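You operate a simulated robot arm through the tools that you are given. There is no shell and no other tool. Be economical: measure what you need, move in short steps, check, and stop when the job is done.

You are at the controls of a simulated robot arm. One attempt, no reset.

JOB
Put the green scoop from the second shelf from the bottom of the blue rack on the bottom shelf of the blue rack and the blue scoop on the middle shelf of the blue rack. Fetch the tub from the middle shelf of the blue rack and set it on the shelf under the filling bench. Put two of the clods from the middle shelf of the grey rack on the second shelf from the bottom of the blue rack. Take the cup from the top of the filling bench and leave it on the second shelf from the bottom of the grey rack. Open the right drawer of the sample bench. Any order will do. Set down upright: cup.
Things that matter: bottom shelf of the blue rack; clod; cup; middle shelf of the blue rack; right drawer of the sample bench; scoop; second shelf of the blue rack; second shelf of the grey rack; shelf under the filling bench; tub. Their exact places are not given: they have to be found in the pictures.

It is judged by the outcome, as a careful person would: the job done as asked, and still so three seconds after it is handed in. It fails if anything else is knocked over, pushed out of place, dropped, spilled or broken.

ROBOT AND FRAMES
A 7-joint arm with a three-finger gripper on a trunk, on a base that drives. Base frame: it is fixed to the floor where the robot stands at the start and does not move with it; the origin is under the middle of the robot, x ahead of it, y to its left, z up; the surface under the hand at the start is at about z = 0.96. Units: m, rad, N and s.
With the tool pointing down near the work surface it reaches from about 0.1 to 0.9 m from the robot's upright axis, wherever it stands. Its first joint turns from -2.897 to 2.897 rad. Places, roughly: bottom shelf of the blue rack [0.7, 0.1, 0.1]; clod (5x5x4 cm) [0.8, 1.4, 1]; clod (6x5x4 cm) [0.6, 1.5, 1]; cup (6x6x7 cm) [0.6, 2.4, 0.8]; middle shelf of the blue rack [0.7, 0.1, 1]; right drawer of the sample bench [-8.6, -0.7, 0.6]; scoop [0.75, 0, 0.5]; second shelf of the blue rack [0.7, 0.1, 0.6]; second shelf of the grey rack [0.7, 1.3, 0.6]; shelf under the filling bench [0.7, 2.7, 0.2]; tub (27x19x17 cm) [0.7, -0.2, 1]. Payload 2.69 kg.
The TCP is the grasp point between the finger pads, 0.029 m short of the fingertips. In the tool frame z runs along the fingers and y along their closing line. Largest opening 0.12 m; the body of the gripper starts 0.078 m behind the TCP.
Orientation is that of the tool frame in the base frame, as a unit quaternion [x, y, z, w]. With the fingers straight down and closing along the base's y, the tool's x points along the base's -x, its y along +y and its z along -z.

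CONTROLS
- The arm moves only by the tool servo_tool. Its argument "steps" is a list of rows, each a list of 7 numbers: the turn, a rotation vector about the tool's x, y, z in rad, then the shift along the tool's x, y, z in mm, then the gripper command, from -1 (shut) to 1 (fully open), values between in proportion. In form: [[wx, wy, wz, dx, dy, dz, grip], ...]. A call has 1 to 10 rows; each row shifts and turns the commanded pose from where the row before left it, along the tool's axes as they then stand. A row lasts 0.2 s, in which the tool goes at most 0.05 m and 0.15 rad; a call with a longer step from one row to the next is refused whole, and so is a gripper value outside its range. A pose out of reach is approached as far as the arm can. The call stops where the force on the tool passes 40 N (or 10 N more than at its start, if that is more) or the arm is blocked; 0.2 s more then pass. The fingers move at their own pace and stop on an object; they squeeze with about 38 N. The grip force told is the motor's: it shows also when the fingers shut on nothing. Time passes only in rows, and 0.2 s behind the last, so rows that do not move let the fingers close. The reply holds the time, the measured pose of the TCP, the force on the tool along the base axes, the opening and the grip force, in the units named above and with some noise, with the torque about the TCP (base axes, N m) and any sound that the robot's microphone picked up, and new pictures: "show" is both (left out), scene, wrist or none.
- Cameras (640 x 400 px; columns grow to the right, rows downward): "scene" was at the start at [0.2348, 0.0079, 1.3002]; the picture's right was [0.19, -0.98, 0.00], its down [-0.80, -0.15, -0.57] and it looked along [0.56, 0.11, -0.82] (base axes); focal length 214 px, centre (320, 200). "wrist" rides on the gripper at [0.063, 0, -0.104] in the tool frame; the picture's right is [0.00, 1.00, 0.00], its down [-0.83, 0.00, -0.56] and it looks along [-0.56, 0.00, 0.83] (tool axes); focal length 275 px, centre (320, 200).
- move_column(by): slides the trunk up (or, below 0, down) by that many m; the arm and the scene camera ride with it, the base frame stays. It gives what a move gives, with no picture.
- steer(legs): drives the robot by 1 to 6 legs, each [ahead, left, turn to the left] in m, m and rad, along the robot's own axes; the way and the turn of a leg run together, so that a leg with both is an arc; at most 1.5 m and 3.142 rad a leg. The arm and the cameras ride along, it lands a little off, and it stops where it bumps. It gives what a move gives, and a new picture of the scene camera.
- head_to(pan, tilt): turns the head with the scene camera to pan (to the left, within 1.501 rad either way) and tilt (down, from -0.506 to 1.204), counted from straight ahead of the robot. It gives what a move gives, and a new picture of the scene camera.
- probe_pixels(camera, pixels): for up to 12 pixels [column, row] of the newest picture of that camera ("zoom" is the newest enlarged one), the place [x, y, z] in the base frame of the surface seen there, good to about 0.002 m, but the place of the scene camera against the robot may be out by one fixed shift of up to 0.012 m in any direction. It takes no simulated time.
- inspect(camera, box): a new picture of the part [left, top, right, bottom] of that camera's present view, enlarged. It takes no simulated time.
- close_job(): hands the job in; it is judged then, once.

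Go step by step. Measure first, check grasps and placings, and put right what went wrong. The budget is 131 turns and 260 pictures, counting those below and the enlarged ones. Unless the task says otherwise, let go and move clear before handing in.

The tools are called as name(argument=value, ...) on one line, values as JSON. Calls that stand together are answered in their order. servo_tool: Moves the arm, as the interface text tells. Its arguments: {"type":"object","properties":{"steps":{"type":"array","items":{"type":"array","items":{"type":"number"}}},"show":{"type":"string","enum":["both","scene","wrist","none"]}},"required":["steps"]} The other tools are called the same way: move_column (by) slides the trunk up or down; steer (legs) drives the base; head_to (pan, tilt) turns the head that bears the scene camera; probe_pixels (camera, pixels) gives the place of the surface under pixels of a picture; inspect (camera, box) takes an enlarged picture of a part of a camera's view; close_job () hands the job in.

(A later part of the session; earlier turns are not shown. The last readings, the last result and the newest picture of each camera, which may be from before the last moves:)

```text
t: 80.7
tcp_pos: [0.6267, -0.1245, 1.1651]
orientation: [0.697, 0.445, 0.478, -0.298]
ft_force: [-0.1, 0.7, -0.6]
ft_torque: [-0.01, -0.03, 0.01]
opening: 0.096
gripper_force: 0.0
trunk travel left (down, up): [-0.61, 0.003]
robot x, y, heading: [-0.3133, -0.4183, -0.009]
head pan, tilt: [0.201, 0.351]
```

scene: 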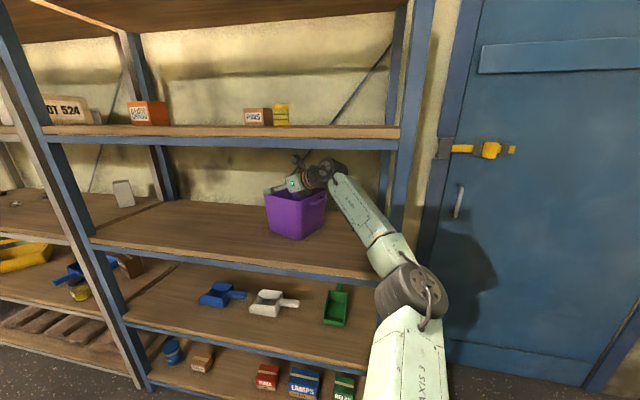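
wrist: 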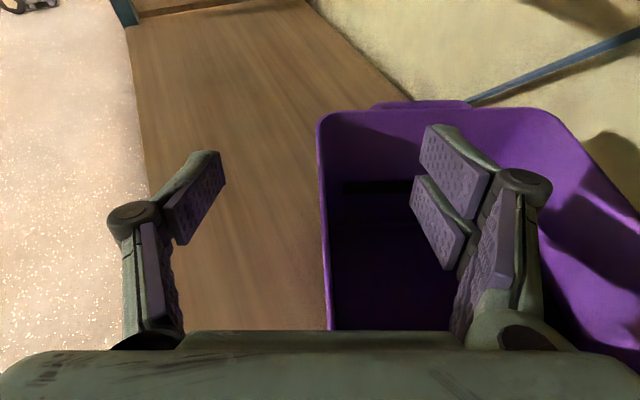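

The front wall runs centrally between the fingers (column ~322). I'll pitch the hand down, lower about 6 cm and close.

servo_tool(steps=[[0, -0.15, 0, 0, 0, 0, 0.6], [0, -0.15, 0, 0, 0, 0, 0.6], [0, 0, 0, -15.6, 0, 12.5, 0.6], [0, 0, 0, -15.6, 0, 12.5, 0.6], [0, 0, 0, -14.6, 0, 11.5, 0.6]], show="both")

```text
t: 81.9
tcp_pos: [0.6281, -0.1255, 1.1063]
orientation: [0.76, 0.484, 0.368, -0.228]
ft_force: [0.2, 0.3, -0.3]
ft_torque: [-0.05, 0.0, 0.01]
opening: 0.0958
gripper_force: 0.0
trunk travel left (down, up): [-0.61, 0.003]
robot x, y, heading: [-0.31, -0.4209, -0.007]
head pan, tilt: [0.201, 0.351]
```

scene: 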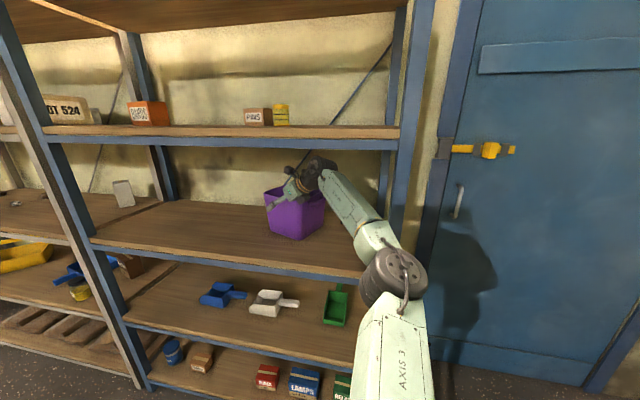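
wrist: 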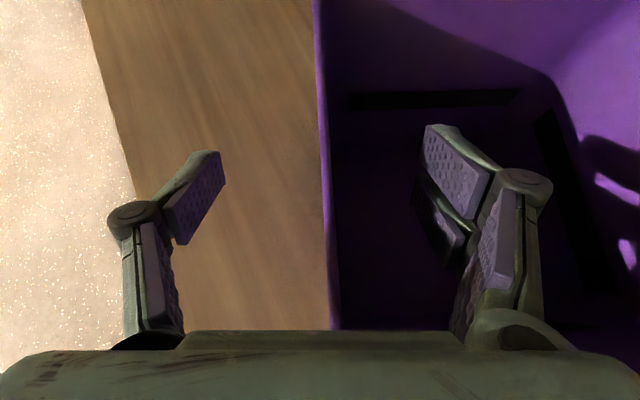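

Well placed; now I close the fingers.

servo_tool(steps=[[0, 0, 0, -4, 0, 3, 0.6], [0, 0, 0, 0, 0, 0, -1], [0, 0, 0, 0, 0, 0, -1], [0, 0, 0, 0, 0, 0, -1], [0, 0, 0, 0, 0, 0, -1], [0, 0, 0, 0, 0, 0, -1], [0, 0, 0, 0, 0, 0, -1], [0, 0, 0, 0, 0, 0, -1]], show="none")

servo_tool(steps=[[0, 0, 0, 7.8, 0, -6.2, -1], [0, 0, 0, 7.8, 0, -6.2, -1]], show="both")

```text
t: 83.7
tcp_pos: [0.6276, -0.1264, 1.1018]
orientation: [0.76, 0.485, 0.368, -0.227]
ft_force: [1.2, 0.4, 2.7]
ft_torque: [-0.51, -0.62, 0.3]
opening: 0.006
gripper_force: 27.0
trunk travel left (down, up): [-0.61, 0.003]
robot x, y, heading: [-0.308, -0.4271, -0.007]
head pan, tilt: [0.201, 0.351]
```

```text
t: 84.3
tcp_pos: [0.6268, -0.1258, 1.1204]
orientation: [0.76, 0.485, 0.368, -0.229]
ft_force: [-0.6, -0.6, -3.0]
ft_torque: [0.04, 0.25, -0.03]
opening: 0.0059
gripper_force: 32.8
trunk travel left (down, up): [-0.61, 0.003]
robot x, y, heading: [-0.3111, -0.4214, -0.003]
head pan, tilt: [0.201, 0.351]
```

scene: 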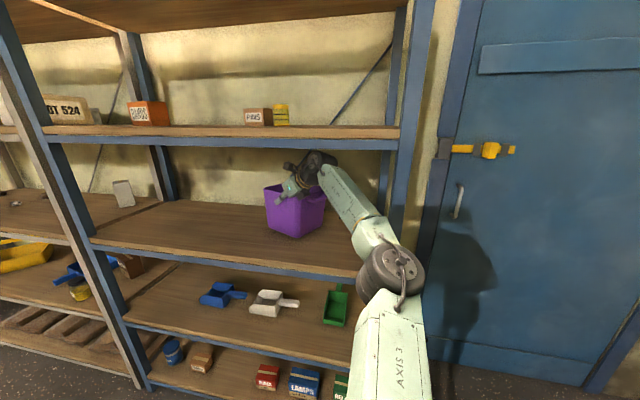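
wrist: 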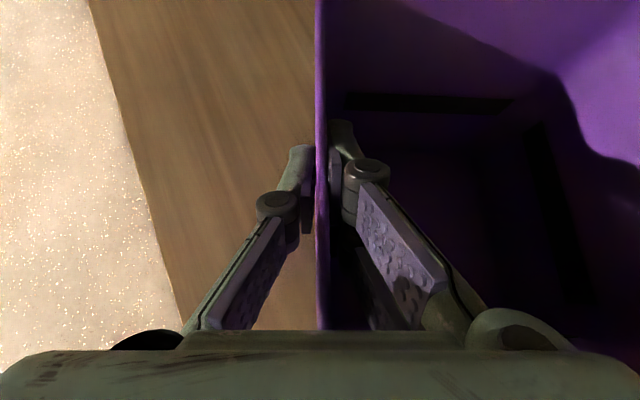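

The tub is lifted (about 3 N, firm pinch). I back out of the rack and drive left toward the filling bench.

steer(legs=[[-0.6, 0, 0], [0, 1.5, 0], [0, 1.1, 0]])

head_to(pan=0.5, tilt=0.5)

```text
t: 107.4
tcp_pos: [0.047, 2.4547, 1.1205]
orientation: [0.76, 0.484, 0.368, -0.228]
ft_force: [-1.4, -0.2, -3.2]
ft_torque: [0.06, 0.24, 0.01]
opening: 0.006
gripper_force: 32.3
trunk travel left (down, up): [-0.61, 0.003]
robot x, y, heading: [-0.8925, 2.1546, -0.008]
head pan, tilt: [0.201, 0.351]
```

scene: 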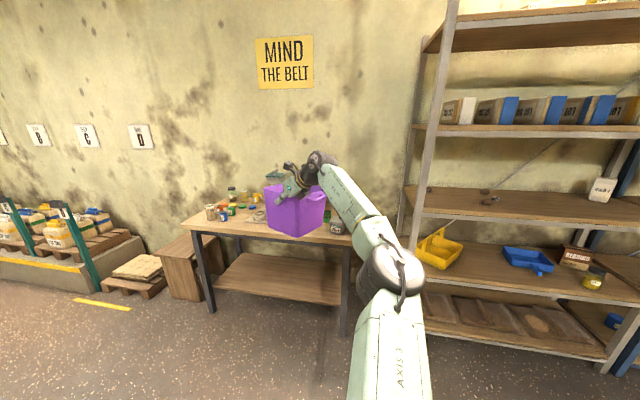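

```text
t: 108.2
tcp_pos: [0.0471, 2.4523, 1.1199]
orientation: [0.761, 0.483, 0.368, -0.227]
ft_force: [0.0, 0.0, -2.3]
ft_torque: [0.11, 0.25, 0.01]
opening: 0.006
gripper_force: 32.4
trunk travel left (down, up): [-0.61, 0.003]
robot x, y, heading: [-0.8897, 2.1617, -0.012]
head pan, tilt: [0.499, 0.499]
```

scene: 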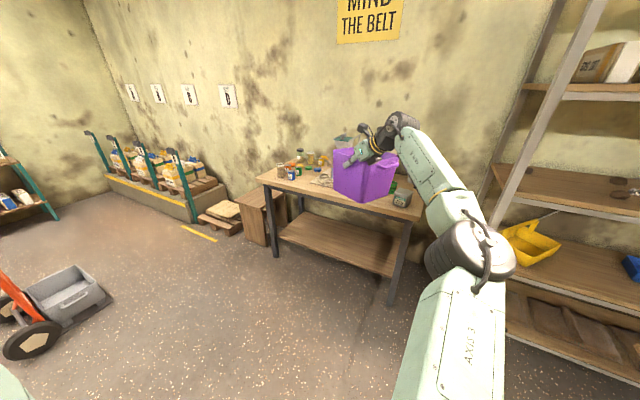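

The bench has a clear undershelf at (330,240) and a cluttered top. I'll measure the bench and zoom into the top.

probe_pixels(camera="scene", pixels=[[300, 225], [340, 240], [380, 258], [285, 237], [385, 272], [300, 207], [330, 210], [405, 225], [270, 190], [268, 215], [393, 280], [340, 225]])

inspect(camera="scene", box=[250, 130, 430, 230])

```text
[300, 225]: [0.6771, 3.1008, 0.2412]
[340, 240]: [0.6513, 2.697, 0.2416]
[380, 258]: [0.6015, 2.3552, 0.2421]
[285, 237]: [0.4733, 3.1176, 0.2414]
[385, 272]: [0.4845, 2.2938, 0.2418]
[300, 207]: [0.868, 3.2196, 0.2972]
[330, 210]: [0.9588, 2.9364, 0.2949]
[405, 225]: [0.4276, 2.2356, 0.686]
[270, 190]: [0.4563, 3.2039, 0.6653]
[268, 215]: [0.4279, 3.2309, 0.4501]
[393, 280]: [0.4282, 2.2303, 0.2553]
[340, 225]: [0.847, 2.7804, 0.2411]
```

```text
3.56 times, centred on (340, 180) of scene
```

zoom: 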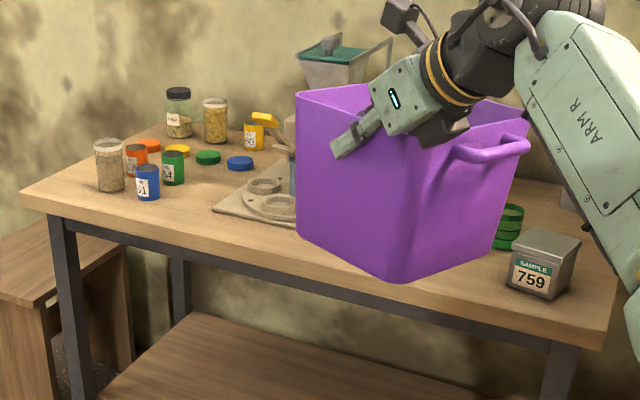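

The undershelf is at z=0.2415 and the bench underside near 0.69. I'll lower the trunk in the open, then lower the hand to about z 0.43 before driving in.

move_column(by=-0.605)

servo_tool(steps=[[0, 0, 0, -31, 0, 25, -1], [0, 0, 0, -31, 0, 25, -1]], show="scene")

```text
refused: -0.605 is not a number from -0.4 to 0.4
```

```text
t: 108.8
tcp_pos: [0.0489, 2.4527, 1.0396]
orientation: [0.762, 0.482, 0.368, -0.227]
ft_force: [-0.3, -0.3, -2.4]
ft_torque: [0.04, 0.25, 0.06]
opening: 0.0057
gripper_force: 32.4
trunk travel left (down, up): [-0.61, 0.003]
robot x, y, heading: [-0.8897, 2.1577, -0.01]
head pan, tilt: [0.499, 0.499]
```

scene: 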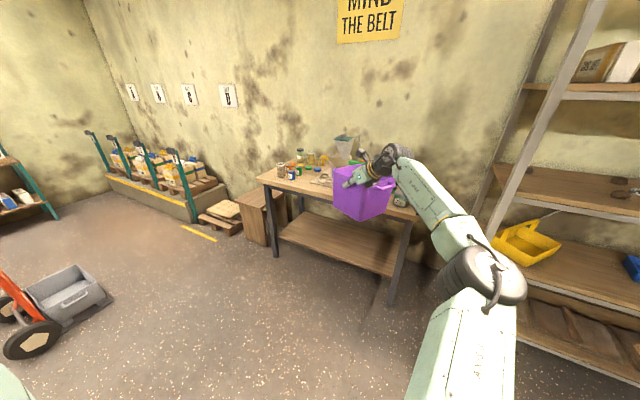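

move_column(by=-0.305)

move_column(by=-0.3)

head_to(pan=0.3, tilt=0.2)

```text
t: 111.8
tcp_pos: [0.0498, 2.4525, 0.7349]
orientation: [0.761, 0.483, 0.368, -0.227]
ft_force: [-0.7, 0.7, -2.4]
ft_torque: [0.06, 0.24, 0.03]
opening: 0.0059
gripper_force: 32.4
trunk travel left (down, up): [-0.305, 0.308]
robot x, y, heading: [-0.8889, 2.1596, -0.01]
head pan, tilt: [0.499, 0.499]
```

```text
t: 115.0
tcp_pos: [0.0451, 2.4557, 0.5181]
orientation: [0.758, 0.487, 0.371, -0.224]
ft_force: [0.9, 0.0, -1.2]
ft_torque: [-0.01, 0.22, -0.02]
opening: 0.0061
gripper_force: 33.0
trunk travel left (down, up): [-0.077, 0.536]
robot x, y, heading: [-0.8882, 2.1575, -0.015]
head pan, tilt: [0.499, 0.499]
stopped: the arm was blocked; the commanded pose is now the measured one
```

```text
t: 115.8
tcp_pos: [0.0445, 2.4587, 0.5192]
orientation: [0.756, 0.489, 0.371, -0.225]
ft_force: [-0.7, 0.1, -2.8]
ft_torque: [0.09, 0.27, 0.01]
opening: 0.006
gripper_force: 32.2
trunk travel left (down, up): [-0.077, 0.536]
robot x, y, heading: [-0.8897, 2.1585, -0.011]
head pan, tilt: [0.3, 0.201]
```

scene: 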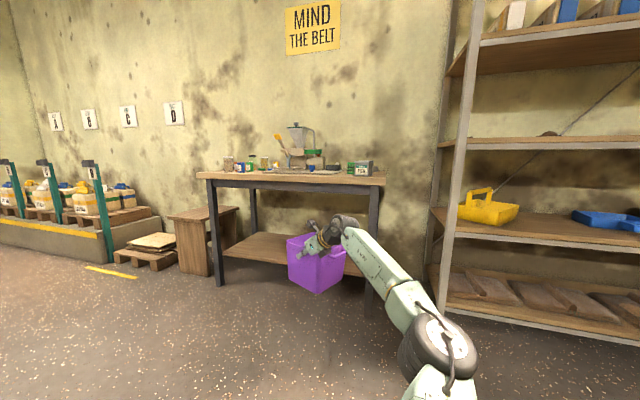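

The column stopped at TCP z 0.52, since the elbow met the base. I'll raise the trunk 0.15 and reach down with the arm instead.

move_column(by=0.15)

servo_tool(steps=[[0, 0, 0, -31, 0, 25, -1], [0, 0, 0, -31, 0, 25, -1], [0, 0, 0, -31, 0, 25, -1], [0, 0, 0, -31, 0, 25, -1], [0, 0, 0, -31, 0, 25, -1], [0, 0, 0, -31, 0, 25, -1]], show="scene")

```text
t: 117.5
tcp_pos: [0.0468, 2.458, 0.6598]
orientation: [0.758, 0.487, 0.369, -0.227]
ft_force: [0.5, 0.2, -2.7]
ft_torque: [0.09, 0.28, -0.01]
opening: 0.006
gripper_force: 32.9
trunk travel left (down, up): [-0.227, 0.386]
robot x, y, heading: [-0.8919, 2.1579, -0.003]
head pan, tilt: [0.3, 0.201]
```

```text
t: 119.0
tcp_pos: [0.0494, 2.4576, 0.4205]
orientation: [0.758, 0.488, 0.369, -0.227]
ft_force: [0.7, 0.4, -2.7]
ft_torque: [0.08, 0.25, 0.03]
opening: 0.006
gripper_force: 32.5
trunk travel left (down, up): [-0.227, 0.386]
robot x, y, heading: [-0.8925, 2.1585, -0.012]
head pan, tilt: [0.3, 0.201]
```

scene: 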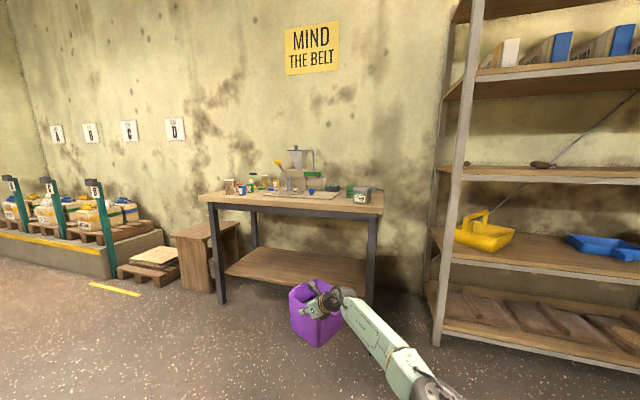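

TCP is at 0.42, so the tub bottom is about 4 cm above the undershelf. I drive left and forward under the bench.

steer(legs=[[0, 0.24, 0], [0.4, 0, 0]])

head_to(pan=0.3, tilt=0.6)

```text
t: 123.5
tcp_pos: [0.4506, 2.6963, 0.4198]
orientation: [0.758, 0.486, 0.37, -0.227]
ft_force: [-0.3, 0.0, -3.6]
ft_torque: [0.09, 0.26, 0.01]
opening: 0.0061
gripper_force: 32.3
trunk travel left (down, up): [-0.227, 0.386]
robot x, y, heading: [-0.4866, 2.3968, -0.015]
head pan, tilt: [0.3, 0.201]
```

scene: 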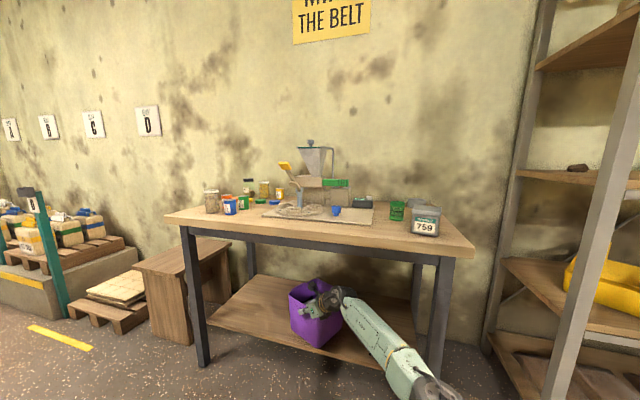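

```text
t: 124.4
tcp_pos: [0.45, 2.6951, 0.4183]
orientation: [0.759, 0.486, 0.369, -0.227]
ft_force: [0.6, 0.4, -3.6]
ft_torque: [0.06, 0.27, 0.02]
opening: 0.0059
gripper_force: 32.8
trunk travel left (down, up): [-0.227, 0.386]
robot x, y, heading: [-0.4931, 2.3978, -0.009]
head pan, tilt: [0.3, 0.6]
```

scene: 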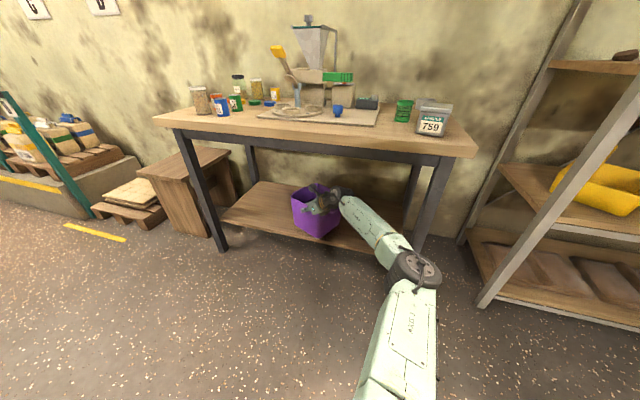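

The forearm should be checked against the front-right leg (about 430,190) before the last 16 cm.

probe_pixels(camera="scene", pixels=[[370, 222], [400, 235], [395, 250], [385, 240], [425, 265], [425, 215], [415, 220], [319, 196], [340, 192]])

```text
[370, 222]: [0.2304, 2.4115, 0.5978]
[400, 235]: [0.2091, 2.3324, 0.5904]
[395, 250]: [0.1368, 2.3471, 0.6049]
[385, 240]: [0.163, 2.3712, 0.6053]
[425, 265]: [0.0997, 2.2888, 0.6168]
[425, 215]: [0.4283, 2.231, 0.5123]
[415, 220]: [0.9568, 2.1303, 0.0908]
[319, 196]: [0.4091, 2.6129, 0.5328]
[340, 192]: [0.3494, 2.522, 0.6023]
```

The forearm clears the leg by over 10 cm and stays below the apron. I drive the last 0.16 m.

steer(legs=[[0.15, 0, 0]])

servo_tool(steps=[[0, 0, 0, -15, 0, 12, -1], [0, 0, 0, -6, 0, 4.8, -1]], show="both")

```text
t: 125.8
tcp_pos: [0.5995, 2.691, 0.4204]
orientation: [0.759, 0.486, 0.369, -0.227]
ft_force: [0.3, 0.0, -1.7]
ft_torque: [0.05, 0.23, 0.0]
opening: 0.0062
gripper_force: 32.8
trunk travel left (down, up): [-0.227, 0.386]
robot x, y, heading: [-0.342, 2.4006, -0.011]
head pan, tilt: [0.3, 0.6]
```

scene: 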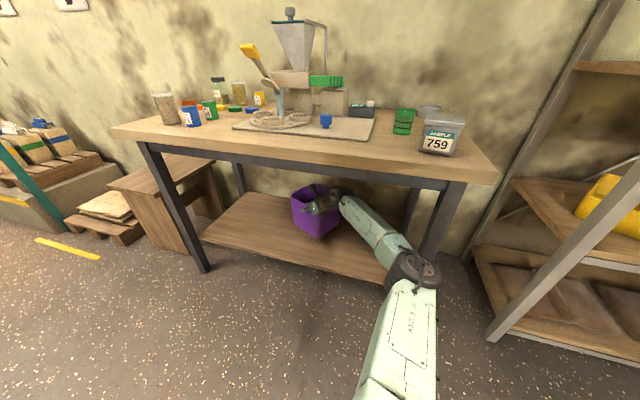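

```text
t: 126.4
tcp_pos: [0.6002, 2.6929, 0.3915]
orientation: [0.759, 0.487, 0.368, -0.227]
ft_force: [0.0, -0.1, -3.7]
ft_torque: [0.04, 0.24, 0.03]
opening: 0.0059
gripper_force: 32.8
trunk travel left (down, up): [-0.227, 0.386]
robot x, y, heading: [-0.3402, 2.3978, -0.008]
head pan, tilt: [0.3, 0.6]
```

scene: 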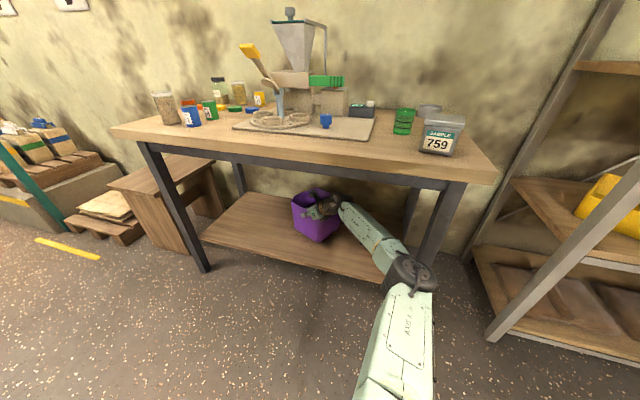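
wrist: 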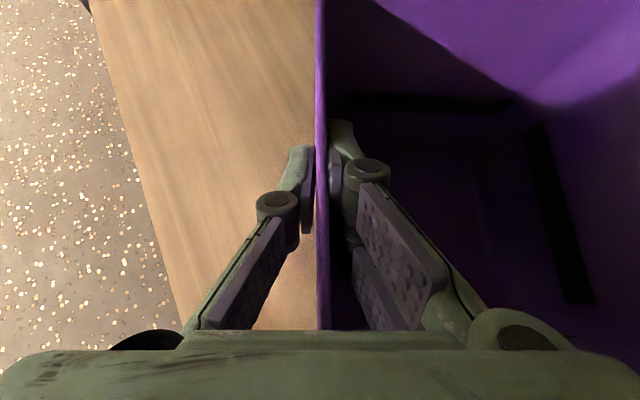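

I lower the last centimetre until contact, then open.

servo_tool(steps=[[0, 0, 0, -3.9, 0, 3.1, -1], [0, 0, 0, -3.1, 0, 2.5, -1]], show="none")

```text
t: 127.0
tcp_pos: [0.5997, 2.6929, 0.3857]
orientation: [0.757, 0.488, 0.37, -0.227]
ft_force: [-1.6, 1.1, 4.1]
ft_torque: [-0.75, -0.34, -0.14]
opening: 0.006
gripper_force: 32.7
trunk travel left (down, up): [-0.227, 0.386]
robot x, y, heading: [-0.3404, 2.3959, -0.009]
head pan, tilt: [0.3, 0.6]
```

Contact made (force reversed). I open, raise clear of the rim and check.

servo_tool(steps=[[0, 0, 0, 0, 0, 0, 0.5], [0, 0, 0, 0, 0, 0, 0.5], [0, 0, 0, 0, 0, 0, 0.5], [0, 0, 0, 0, 0, 0, 0.5], [0, 0, 0, 0, 0, 0, 0.5], [0, 0, 0, 18, 0, -14.4, 0.5], [0, 0, 0, 18, 0, -14.4, 0.5], [0, 0, 0, 18, 0, -14.4, 0.5]], show="both")

```text
t: 128.8
tcp_pos: [0.6005, 2.6926, 0.4545]
orientation: [0.759, 0.486, 0.369, -0.226]
ft_force: [-0.8, 0.0, -1.4]
ft_torque: [0.05, 0.01, -0.05]
opening: 0.0902
gripper_force: 0.1
trunk travel left (down, up): [-0.227, 0.386]
robot x, y, heading: [-0.3414, 2.3959, -0.011]
head pan, tilt: [0.3, 0.6]
```

scene: 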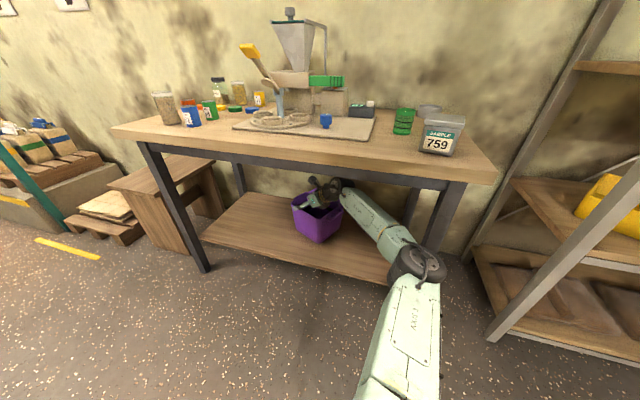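
wrist: 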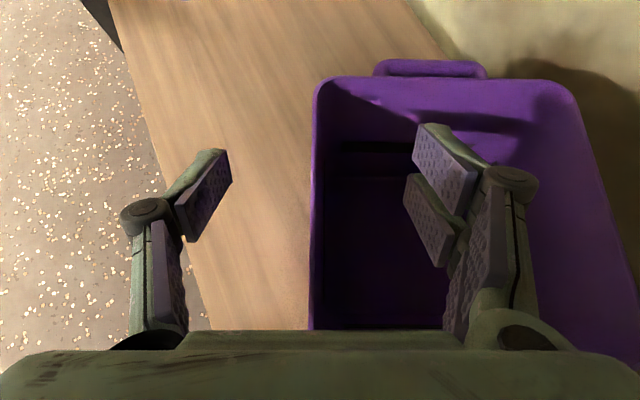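

The tub stands on the undershelf. I back out and zoom on the bench top to find the cup.

steer(legs=[[-0.4, 0, 0]])

move_column(by=0.38)

head_to(pan=0.2, tilt=0.5)

inspect(camera="scene", box=[170, 90, 430, 250])

```text
t: 131.3
tcp_pos: [0.2007, 2.6978, 0.4532]
orientation: [0.758, 0.487, 0.369, -0.227]
ft_force: [-0.2, 0.1, 0.0]
ft_torque: [-0.01, -0.01, 0.0]
opening: 0.0903
gripper_force: 0.1
trunk travel left (down, up): [-0.227, 0.386]
robot x, y, heading: [-0.7394, 2.3961, -0.006]
head pan, tilt: [0.3, 0.6]
```

scene: 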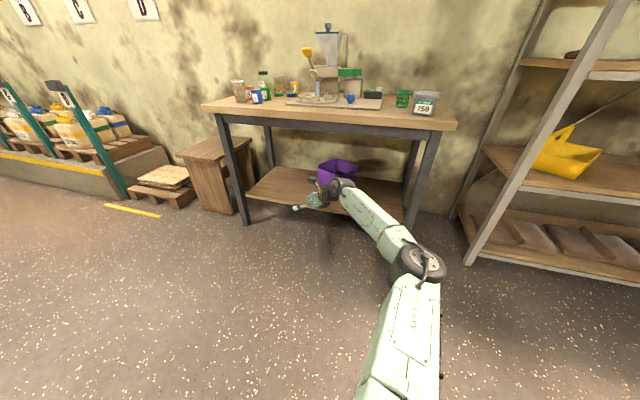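

```text
t: 134.9
tcp_pos: [0.1999, 2.6979, 0.8334]
orientation: [0.758, 0.487, 0.369, -0.227]
ft_force: [1.5, 0.3, 0.4]
ft_torque: [-0.01, 0.0, -0.04]
opening: 0.0902
gripper_force: 0.0
trunk travel left (down, up): [-0.607, 0.006]
robot x, y, heading: [-0.742, 2.3982, -0.009]
head pan, tilt: [0.3, 0.6]
```

```text
t: 135.6
tcp_pos: [0.1996, 2.6974, 0.8334]
orientation: [0.758, 0.487, 0.369, -0.227]
ft_force: [0.0, -1.5, 0.4]
ft_torque: [-0.02, 0.02, -0.04]
opening: 0.0902
gripper_force: 0.0
trunk travel left (down, up): [-0.607, 0.006]
robot x, y, heading: [-0.7394, 2.3996, -0.009]
head pan, tilt: [0.201, 0.499]
```

scene: 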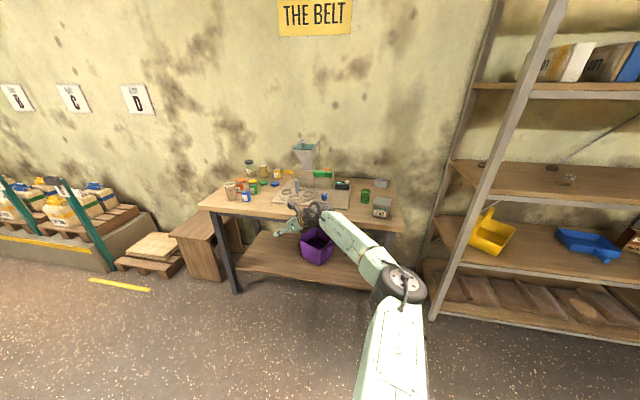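

```text
2.46 times, centred on (300, 170) of scene
```

zoom: 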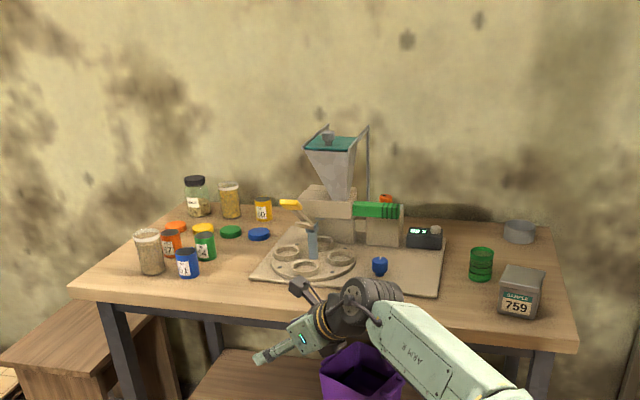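

The green cup at zoom (481,264) matches the listed place (0.6, 2.4). I'll probe it and look closer.

probe_pixels(camera="zoom", pixels=[[481, 252], [481, 265], [481, 278], [472, 265], [490, 265], [500, 275], [520, 268], [518, 228], [440, 275], [540, 285], [470, 295], [425, 240]])

inspect(camera="scene", box=[340, 165, 410, 225])

```text
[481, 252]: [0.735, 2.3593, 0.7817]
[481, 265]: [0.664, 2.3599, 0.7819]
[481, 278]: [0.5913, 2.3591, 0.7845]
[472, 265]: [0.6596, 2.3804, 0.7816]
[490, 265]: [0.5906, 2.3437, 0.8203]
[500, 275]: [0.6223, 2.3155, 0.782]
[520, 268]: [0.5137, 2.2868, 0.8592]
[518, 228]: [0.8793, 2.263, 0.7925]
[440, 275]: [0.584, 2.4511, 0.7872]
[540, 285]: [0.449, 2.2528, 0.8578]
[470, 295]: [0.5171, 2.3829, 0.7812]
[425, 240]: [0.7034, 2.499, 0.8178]
```

```text
6.67 times, centred on (375, 195) of scene
```

zoom: 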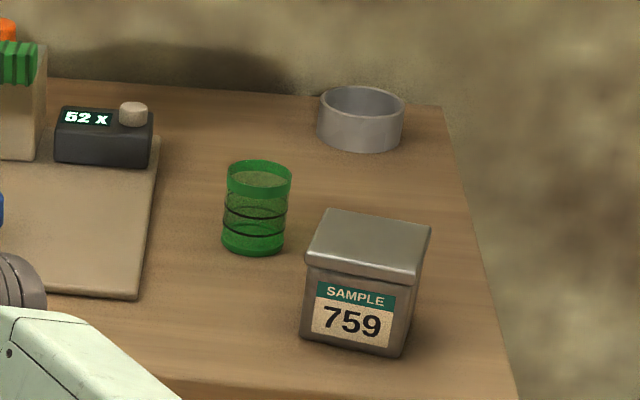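

The green cup stands at about (0.60,2.36) on the top at z=0.782, near a sample box. I'll bring the hand vertical with fingers closing along y.

servo_tool(steps=[[0, -0.15, 0, 0, 0, 0, 0.5], [0, -0.15, 0, 0, 0, 0, 0.5], [0, -0.15, 0, 0, 0, 0, 0.5], [0, -0.15, 0, 0, 0, 0, 0.5], [0, -0.15, 0, 0, 0, 0, 0.5], [0, -0.14, 0, 0, 0, 0, 0.5]], show="none")

servo_tool(steps=[[0, 0, 0.147, 0, 0, -20, 0.5], [0, 0, 0.147, 0, 0, -20, 0.5], [0, 0, 0.147, 0, 0, -20, 0.5], [0, 0, 0.147, 0, 0, -20, 0.5], [0, 0, 0.147, 0, 0, -20, 0.5], [0, 0, 0.147, 0, 0, -20, 0.5], [0, 0, 0.147, 0, 0, -20, 0.5], [0, 0, 0.147, 0, 0, 0, 0.5]], show="both")

```text
t: 137.0
tcp_pos: [0.1527, 2.6802, 0.8268]
orientation: [0.844, 0.536, 0.006, 0.004]
ft_force: [-0.4, -0.1, -0.5]
ft_torque: [0.01, -0.02, 0.0]
opening: 0.0901
gripper_force: 0.1
out of reach, approached as far as the arm can: row 5, 6
trunk travel left (down, up): [-0.607, 0.006]
robot x, y, heading: [-0.7405, 2.3981, -0.008]
head pan, tilt: [0.201, 0.499]
```

```text
t: 138.8
tcp_pos: [0.1351, 2.6737, 0.9658]
orientation: [1.0, -0.022, 0.008, 0.0]
ft_force: [-1.4, 0.5, -0.7]
ft_torque: [-0.03, 0.01, -0.01]
opening: 0.0901
gripper_force: 0.2
out of reach, approached as far as the arm can: row 4, 6
trunk travel left (down, up): [-0.607, 0.006]
robot x, y, heading: [-0.7387, 2.4018, -0.012]
head pan, tilt: [0.201, 0.499]
```

scene: 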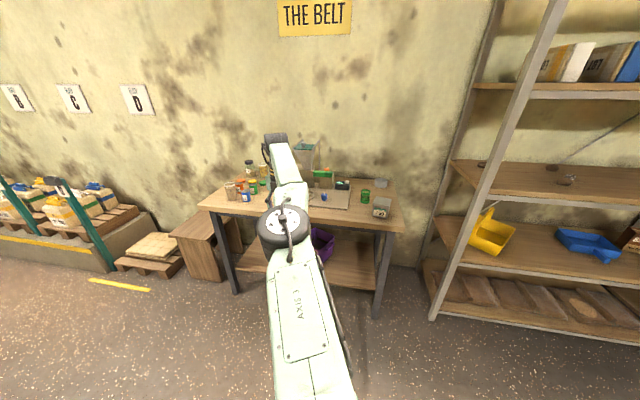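
wrist: 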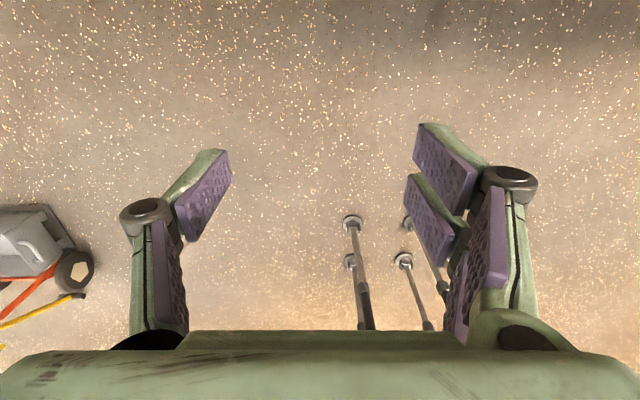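

The arm is at full stretch; I'll pull the TCP back to a comfortable reach and clear of the bench.

servo_tool(steps=[[0, 0, 0, -40, 20, 0, 0.5], [0, 0, 0, -40, 20, 0, 0.5], [0, 0, 0, -40, 20, 0, 0.5], [0, 0, 0, -40, 20, 0, 0.5], [0, 0, 0, -40, 20, 0, 0.5], [0, 0, 0, -40, 20, 0, 0.5]], show="none")

head_to(pan=0.0, tilt=0.6)

steer(legs=[[0, -0.19, 0], [0.35, 0, 0]])

```text
t: 140.2
tcp_pos: [0.1252, 2.6658, 0.9992]
orientation: [1.0, -0.019, 0.007, 0.0]
ft_force: [0.3, -0.1, 0.5]
ft_torque: [0.01, 0.0, -0.01]
opening: 0.0901
gripper_force: 0.1
out of reach, approached as far as the arm can: row 1, 2, 3, 4, 5, 6
trunk travel left (down, up): [-0.607, 0.006]
robot x, y, heading: [-0.7397, 2.3964, -0.007]
head pan, tilt: [0.201, 0.499]
```

```text
t: 140.9
tcp_pos: [0.1256, 2.6664, 0.9994]
orientation: [1.0, -0.019, 0.007, 0.0]
ft_force: [0.0, -0.4, 0.4]
ft_torque: [0.02, 0.02, 0.02]
opening: 0.0899
gripper_force: 0.0
trunk travel left (down, up): [-0.607, 0.006]
robot x, y, heading: [-0.739, 2.3995, -0.014]
head pan, tilt: [0.0, 0.6]
```

scene: 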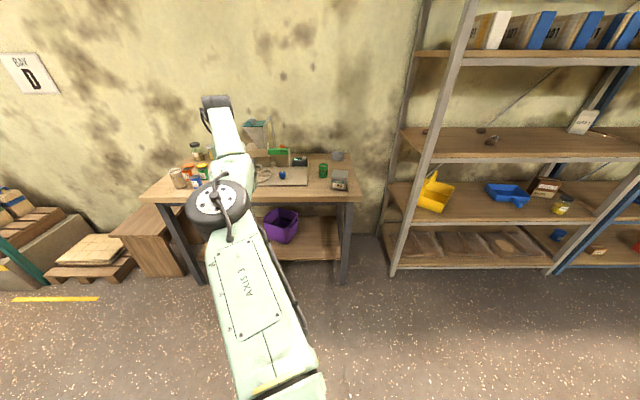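

```text
t: 144.9
tcp_pos: [0.4772, 2.4721, 1.0003]
orientation: [1.0, -0.019, 0.008, 0.0]
ft_force: [-1.1, 0.4, -0.8]
ft_torque: [-0.02, 0.02, 0.02]
opening: 0.0899
gripper_force: 0.0
trunk travel left (down, up): [-0.607, 0.006]
robot x, y, heading: [-0.3895, 2.2039, -0.008]
head pan, tilt: [0.0, 0.6]
```

scene: 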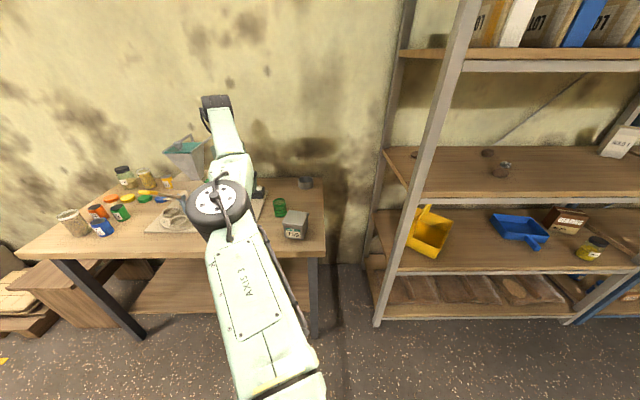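

The arm did not retract, so a wrist joint is probably at its limit in this roll. I'll back off and roll the hand back half a turn to the starting orientation.

steer(legs=[[-0.25, 0, 0]])

servo_tool(steps=[[0, 0, -0.15, 0, 0, 0, 0.5], [0, 0, -0.15, 0, 0, 0, 0.5], [0, 0, -0.15, 0, 0, 0, 0.5], [0, 0, -0.15, 0, 0, 0, 0.5], [0, 0, -0.15, 0, 0, 0, 0.5], [0, 0, -0.15, 0, 0, 0, 0.5], [0, 0, -0.15, 0, 0, 0, 0.5], [0, 0, -0.15, 0, 0, 0, 0.5], [0, 0, -0.15, 0, 0, 0, 0.5], [0, 0, -0.15, 0, 0, 0, 0.5]], show="none")

servo_tool(steps=[[0, 0, -0.15, 0, 0, 0, 0.5], [0, 0, -0.15, 0, 0, 0, 0.5], [0, 0, -0.15, 0, 0, 0, 0.5], [0, 0, -0.15, 0, 0, 0, 0.5], [0, 0, -0.15, 0, 0, 0, 0.5], [0, 0, -0.15, 0, 0, 0, 0.5], [0, 0, -0.15, 0, 0, 0, 0.5], [0, 0, -0.15, 0, 0, 0, 0.5], [0, 0, -0.15, 0, 0, 0, 0.5], [0, 0, -0.15, 0, 0, 0, 0.5]], show="none")

servo_tool(steps=[[0, 0, -0.15, 0, 0, 0, 0.5], [0, 0, 0, 30, -10, 0, 0.5], [0, 0, 0, 40, -10, 0, 0.5], [0, 0, 0, 40, -10, 0, 0.5]], show="both")

```text
t: 146.7
tcp_pos: [0.2282, 2.4748, 1.0004]
orientation: [1.0, -0.021, 0.008, 0.0]
ft_force: [0.1, -0.5, 0.8]
ft_torque: [0.0, 0.04, -0.05]
opening: 0.0898
gripper_force: 0.0
trunk travel left (down, up): [-0.607, 0.006]
robot x, y, heading: [-0.6401, 2.2115, -0.008]
head pan, tilt: [0.0, 0.6]
```

scene: 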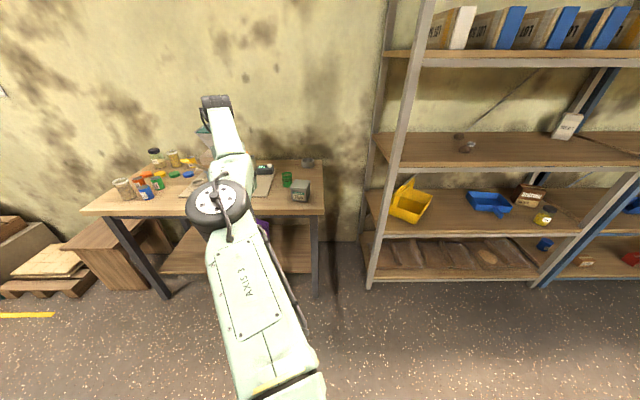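

```text
t: 148.9
tcp_pos: [0.2273, 2.4743, 1.0002]
orientation: [0.745, 0.667, 0.005, 0.006]
ft_force: [-0.4, 0.3, 0.1]
ft_torque: [0.03, -0.03, 0.02]
opening: 0.0899
gripper_force: 0.0
trunk travel left (down, up): [-0.607, 0.006]
robot x, y, heading: [-0.6394, 2.2057, -0.009]
head pan, tilt: [0.0, 0.6]
```

```text
t: 151.1
tcp_pos: [0.2273, 2.4746, 1.0006]
orientation: [0.09, 0.996, 0.001, 0.008]
ft_force: [0.0, 0.9, 0.8]
ft_torque: [0.05, -0.01, -0.03]
opening: 0.0899
gripper_force: 0.1
trunk travel left (down, up): [-0.607, 0.006]
robot x, y, heading: [-0.6408, 2.211, -0.009]
head pan, tilt: [0.0, 0.6]
```

```text
t: 152.1
tcp_pos: [0.2278, 2.4751, 1.0001]
orientation: [0.017, 1.0, -0.001, 0.008]
ft_force: [-0.3, -0.1, 0.1]
ft_torque: [0.01, -0.06, 0.02]
opening: 0.09
gripper_force: 0.0
out of reach, approached as far as the arm can: row 2, 3, 4
trunk travel left (down, up): [-0.607, 0.006]
robot x, y, heading: [-0.6368, 2.2083, -0.007]
head pan, tilt: [0.0, 0.6]
```

scene: 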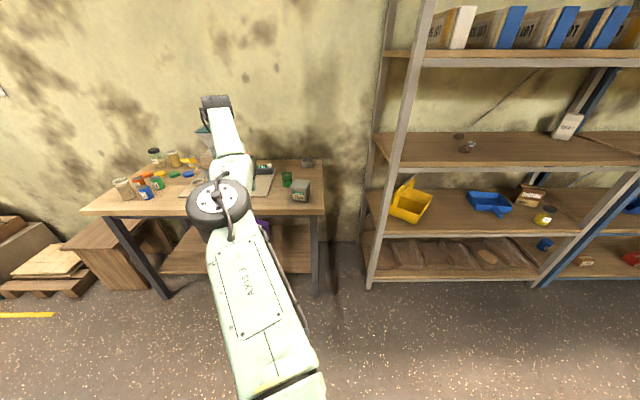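
wrist: 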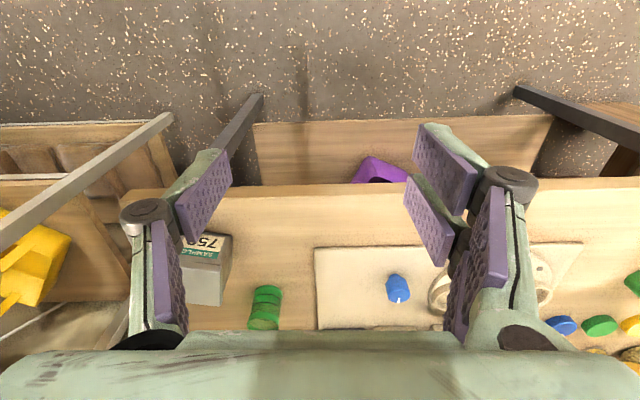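

Retraction is still refused, so the elbow seems locked straight. I'll try moving the hand sideways and down to unbend it.

servo_tool(steps=[[0, 0, 0, 0, -40, 0, 0.5], [0, 0, 0, 0, -40, 0, 0.5], [0, 0, 0, 0, -40, 0, 0.5]], show="none")

servo_tool(steps=[[0, 0, 0, 0, 0, 40, 0.5], [0, 0, 0, 0, 0, 40, 0.5], [0, 0, 0, 15, 0, 20, 0.5], [0, 0, 0, 15, 0, 0, 0.5]], show="none")

```text
t: 152.9
tcp_pos: [0.2599, 2.3648, 1.0133]
orientation: [0.018, 1.0, 0.0, 0.007]
ft_force: [0.2, 0.4, -0.4]
ft_torque: [0.01, 0.0, 0.02]
opening: 0.09
gripper_force: 0.0
out of reach, approached as far as the arm can: row 1, 2, 3
trunk travel left (down, up): [-0.607, 0.006]
robot x, y, heading: [-0.6398, 2.2108, -0.011]
head pan, tilt: [0.0, 0.6]
```

```text
t: 153.9
tcp_pos: [0.2788, 2.3742, 0.9301]
orientation: [0.017, 1.0, -0.001, 0.007]
ft_force: [-0.1, 0.6, 0.6]
ft_torque: [-0.01, 0.01, -0.01]
opening: 0.09
gripper_force: 0.0
out of reach, approached as far as the arm can: row 1, 2, 3, 4
trunk travel left (down, up): [-0.607, 0.006]
robot x, y, heading: [-0.6426, 2.205, -0.009]
head pan, tilt: [0.0, 0.6]
```

The hand only slides on a constant radius. I'll try pitching the hand forward with an inward pull to bend the elbow.

servo_tool(steps=[[0, -0.15, 0, 0, 0, 0, 0.5], [0, -0.15, 0, 0, 0, 0, 0.5], [0, -0.15, 0, 0, 0, 0, 0.5], [0, -0.15, 0, 0, 0, 0, 0.5]], show="none")

servo_tool(steps=[[0, 0, 0, 40, 0, -20, 0.5], [0, 0, 0, 40, 0, -20, 0.5]], show="none")

```text
t: 154.9
tcp_pos: [0.3679, 2.3788, 0.9466]
orientation: [0.018, 0.979, -0.005, 0.204]
ft_force: [0.4, 0.4, -0.1]
ft_torque: [-0.02, 0.0, 0.02]
opening: 0.09
gripper_force: 0.2
out of reach, approached as far as the arm can: row 1, 2, 3, 4
trunk travel left (down, up): [-0.607, 0.006]
robot x, y, heading: [-0.6374, 2.2081, -0.014]
head pan, tilt: [0.0, 0.6]
```

```text
t: 155.5
tcp_pos: [0.3617, 2.3924, 0.9574]
orientation: [0.018, 0.979, -0.006, 0.201]
ft_force: [-0.4, 0.0, 0.7]
ft_torque: [-0.02, 0.02, -0.01]
opening: 0.09
gripper_force: 0.2
out of reach, approached as far as the arm can: row 1, 2
trunk travel left (down, up): [-0.607, 0.006]
robot x, y, heading: [-0.6381, 2.211, -0.013]
head pan, tilt: [0.0, 0.6]
```

The arm sits exactly straight. A yaw of a forward-pitched hand should bend the elbow, as it did before. I'll back off, pitch forward more and yaw left.

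steer(legs=[[-0.3, 0, 0]])

servo_tool(steps=[[0, -0.15, 0, 0, 0, 0, 0.5], [0, -0.15, 0, 0, 0, 0, 0.5], [0, -0.15, 0, 0, 0, 0, 0.5], [0, -0.15, 0, 0, 0, 0, 0.5]], show="none")

servo_tool(steps=[[-0.125, 0, -0.082, 0, 0, 0, 0.5], [-0.125, 0, -0.082, 0, 0, 0, 0.5], [-0.125, 0, -0.082, 0, 0, 0, 0.5], [-0.125, 0, -0.082, 0, 0, 0, 0.5], [-0.125, 0, -0.082, 0, 0, 0, 0.5], [-0.125, 0, -0.082, 0, 0, 0, 0.5]], show="scene")

```text
t: 157.6
tcp_pos: [0.0661, 2.3938, 0.9578]
orientation: [0.018, 0.979, -0.005, 0.202]
ft_force: [-0.2, 0.0, 0.1]
ft_torque: [0.04, 0.01, 0.02]
opening: 0.0901
gripper_force: 0.0
trunk travel left (down, up): [-0.607, 0.006]
robot x, y, heading: [-0.9307, 2.2124, -0.014]
head pan, tilt: [0.0, 0.6]
```

scene: 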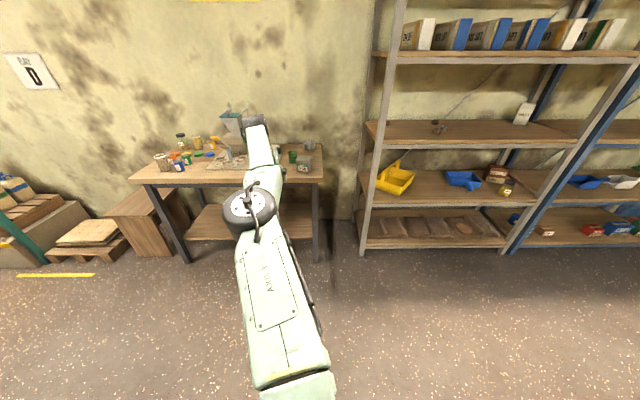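

```text
t: 158.6
tcp_pos: [0.1566, 2.4196, 0.9731]
orientation: [0.016, 0.9, -0.01, 0.436]
ft_force: [0.5, 0.4, 0.0]
ft_torque: [-0.03, 0.01, 0.0]
opening: 0.09
gripper_force: 0.1
out of reach, approached as far as the arm can: row 1, 2, 3, 4
trunk travel left (down, up): [-0.607, 0.006]
robot x, y, heading: [-0.932, 2.211, -0.013]
head pan, tilt: [0.0, 0.6]
```

```text
t: 160.0
tcp_pos: [0.0787, 2.4123, 0.8949]
orientation: [-0.264, 0.856, 0.155, 0.417]
ft_force: [-0.1, -0.1, -0.6]
ft_torque: [-0.01, 0.02, -0.03]
opening: 0.0899
gripper_force: 0.2
out of reach, approached as far as the arm can: row 1, 3, 4, 5, 6
trunk travel left (down, up): [-0.607, 0.006]
robot x, y, heading: [-0.9368, 2.212, -0.014]
head pan, tilt: [0.0, 0.6]
```

scene: 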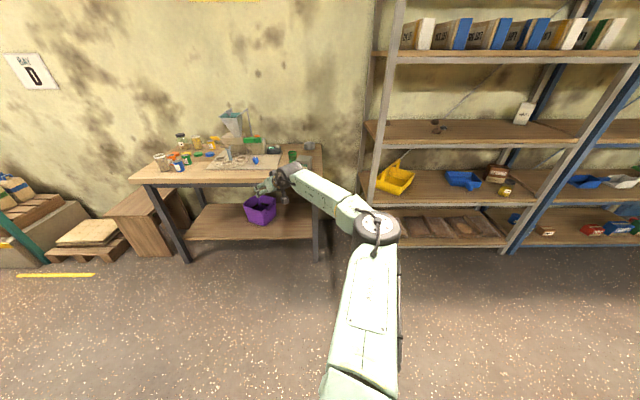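

The elbow is bent again. I retract toward the robot while keeping this orientation.

servo_tool(steps=[[0, 0, 0, 11, 26.8, -37.5, 0.5], [0, 0, 0, 11, 26.8, -37.5, 0.5], [0, 0, 0, 11, 26.8, -37.5, 0.5], [0, 0, 0, 11, 26.8, -37.5, 0.5], [0, 0, 0, 11, 26.8, -37.5, 0.5], [0, 0, 0, 11, 26.8, -37.5, 0.5], [0, 0, 0, 11, 26.8, -37.5, 0.5]], show="none")

```text
t: 161.6
tcp_pos: [-0.237, 2.3974, 1.0006]
orientation: [-0.284, 0.849, 0.166, 0.414]
ft_force: [-0.3, 0.5, -0.1]
ft_torque: [0.01, 0.01, 0.05]
opening: 0.09
gripper_force: 0.1
trunk travel left (down, up): [-0.607, 0.006]
robot x, y, heading: [-0.9335, 2.2091, -0.009]
head pan, tilt: [0.0, 0.6]
```

Now I bring the hand back to vertical with fingers closing along y.

servo_tool(steps=[[0.1116, -0.0066, 0.0844, 0, 0, 0, 0.5], [0.1116, -0.0066, 0.0844, 0, 0, 0, 0.5], [0.1116, -0.0066, 0.0844, 0, 0, 0, 0.5], [0.1116, -0.0066, 0.0844, 0, 0, 0, 0.5], [0.1116, -0.0066, 0.0844, 0, 0, 0, 0.5]], show="none")

servo_tool(steps=[[0, 0.15, 0, 0, 0, 0, 0.5], [0, 0.15, 0, 0, 0, 0, 0.5], [0, 0.15, 0, 0, 0, 0, 0.5], [0, 0.15, 0, 0, 0, 0, 0.5], [0, 0.15, 0, 0, 0, 0, 0.5], [0, 0.15, 0, 0, 0, 0, 0.5]], show="scene")

```text
t: 162.8
tcp_pos: [-0.2353, 2.3972, 0.9995]
orientation: [0.025, 0.895, 0.015, 0.446]
ft_force: [-0.7, -0.1, -1.6]
ft_torque: [0.0, -0.01, -0.04]
opening: 0.0899
gripper_force: 0.1
trunk travel left (down, up): [-0.607, 0.006]
robot x, y, heading: [-0.9384, 2.2103, -0.013]
head pan, tilt: [0.0, 0.6]
```

```text
t: 164.2
tcp_pos: [-0.2352, 2.3966, 0.9982]
orientation: [0.014, 1.0, 0.025, 0.011]
ft_force: [0.7, 0.2, -0.6]
ft_torque: [-0.01, 0.0, 0.0]
opening: 0.09
gripper_force: 0.1
trunk travel left (down, up): [-0.607, 0.006]
robot x, y, heading: [-0.9349, 2.2121, -0.014]
head pan, tilt: [0.0, 0.6]
```

scene: 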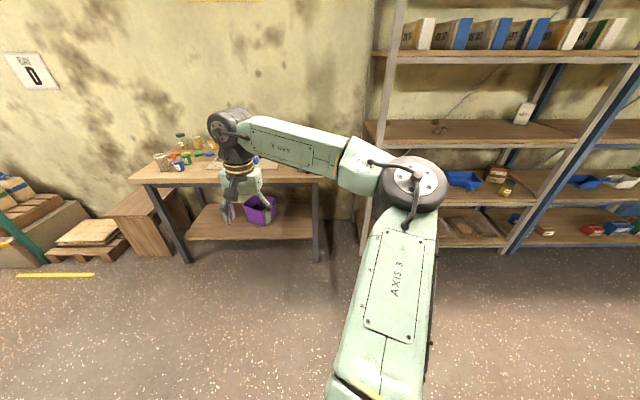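

Standard posture again. I drive up to the bench so the hand hovers before the cup, and look with the wrist camera.

servo_tool(steps=[[0.05, 0.023, 0, 0, 0, -20, 0.5]], show="none")

steer(legs=[[0.7, -0.03, 0.012]])

servo_tool(steps=[[0, 0, 0, 0, 0, 0, 0.5]], show="wrist")

```text
t: 164.6
tcp_pos: [-0.2362, 2.3955, 1.0183]
orientation: [0.015, 1.0, -0.001, 0.0]
ft_force: [0.7, 0.6, 0.4]
ft_torque: [-0.01, -0.01, 0.01]
opening: 0.09
gripper_force: 0.1
trunk travel left (down, up): [-0.607, 0.006]
robot x, y, heading: [-0.9331, 2.2154, -0.013]
head pan, tilt: [0.0, 0.6]
```

```text
t: 168.4
tcp_pos: [0.4579, 2.3728, 1.0196]
orientation: [0.007, 1.0, -0.001, 0.0]
ft_force: [-0.3, 0.3, 0.4]
ft_torque: [0.01, 0.03, 0.03]
opening: 0.09
gripper_force: 0.2
trunk travel left (down, up): [-0.607, 0.006]
robot x, y, heading: [-0.2361, 2.1828, 0.002]
head pan, tilt: [0.0, 0.6]
```

scene: 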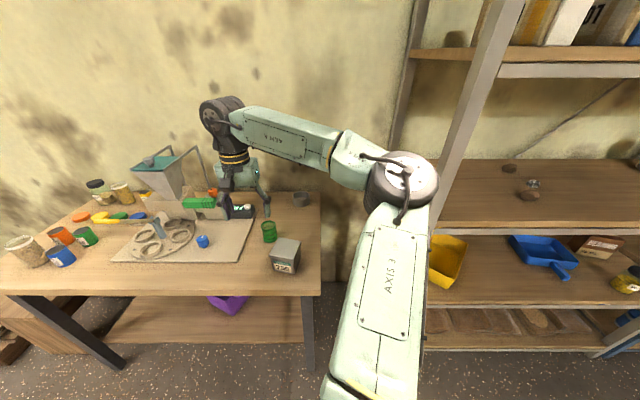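

```text
t: 168.8
tcp_pos: [0.4579, 2.3724, 1.0195]
orientation: [0.008, 1.0, -0.001, 0.001]
ft_force: [0.4, 0.4, 0.6]
ft_torque: [0.02, 0.02, 0.0]
opening: 0.0906
gripper_force: 0.0
trunk travel left (down, up): [-0.607, 0.006]
robot x, y, heading: [-0.2427, 2.182, 0.004]
head pan, tilt: [0.0, 0.6]
```

wrist: 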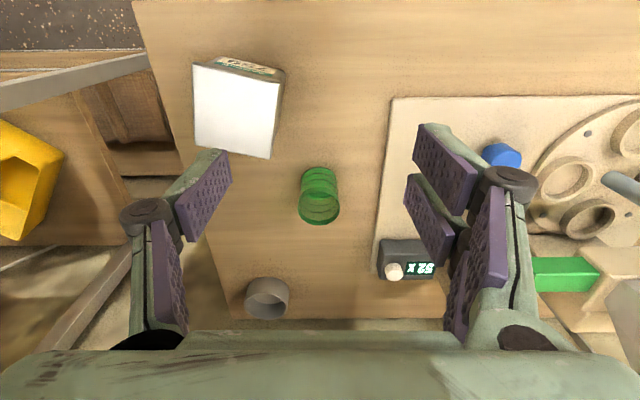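

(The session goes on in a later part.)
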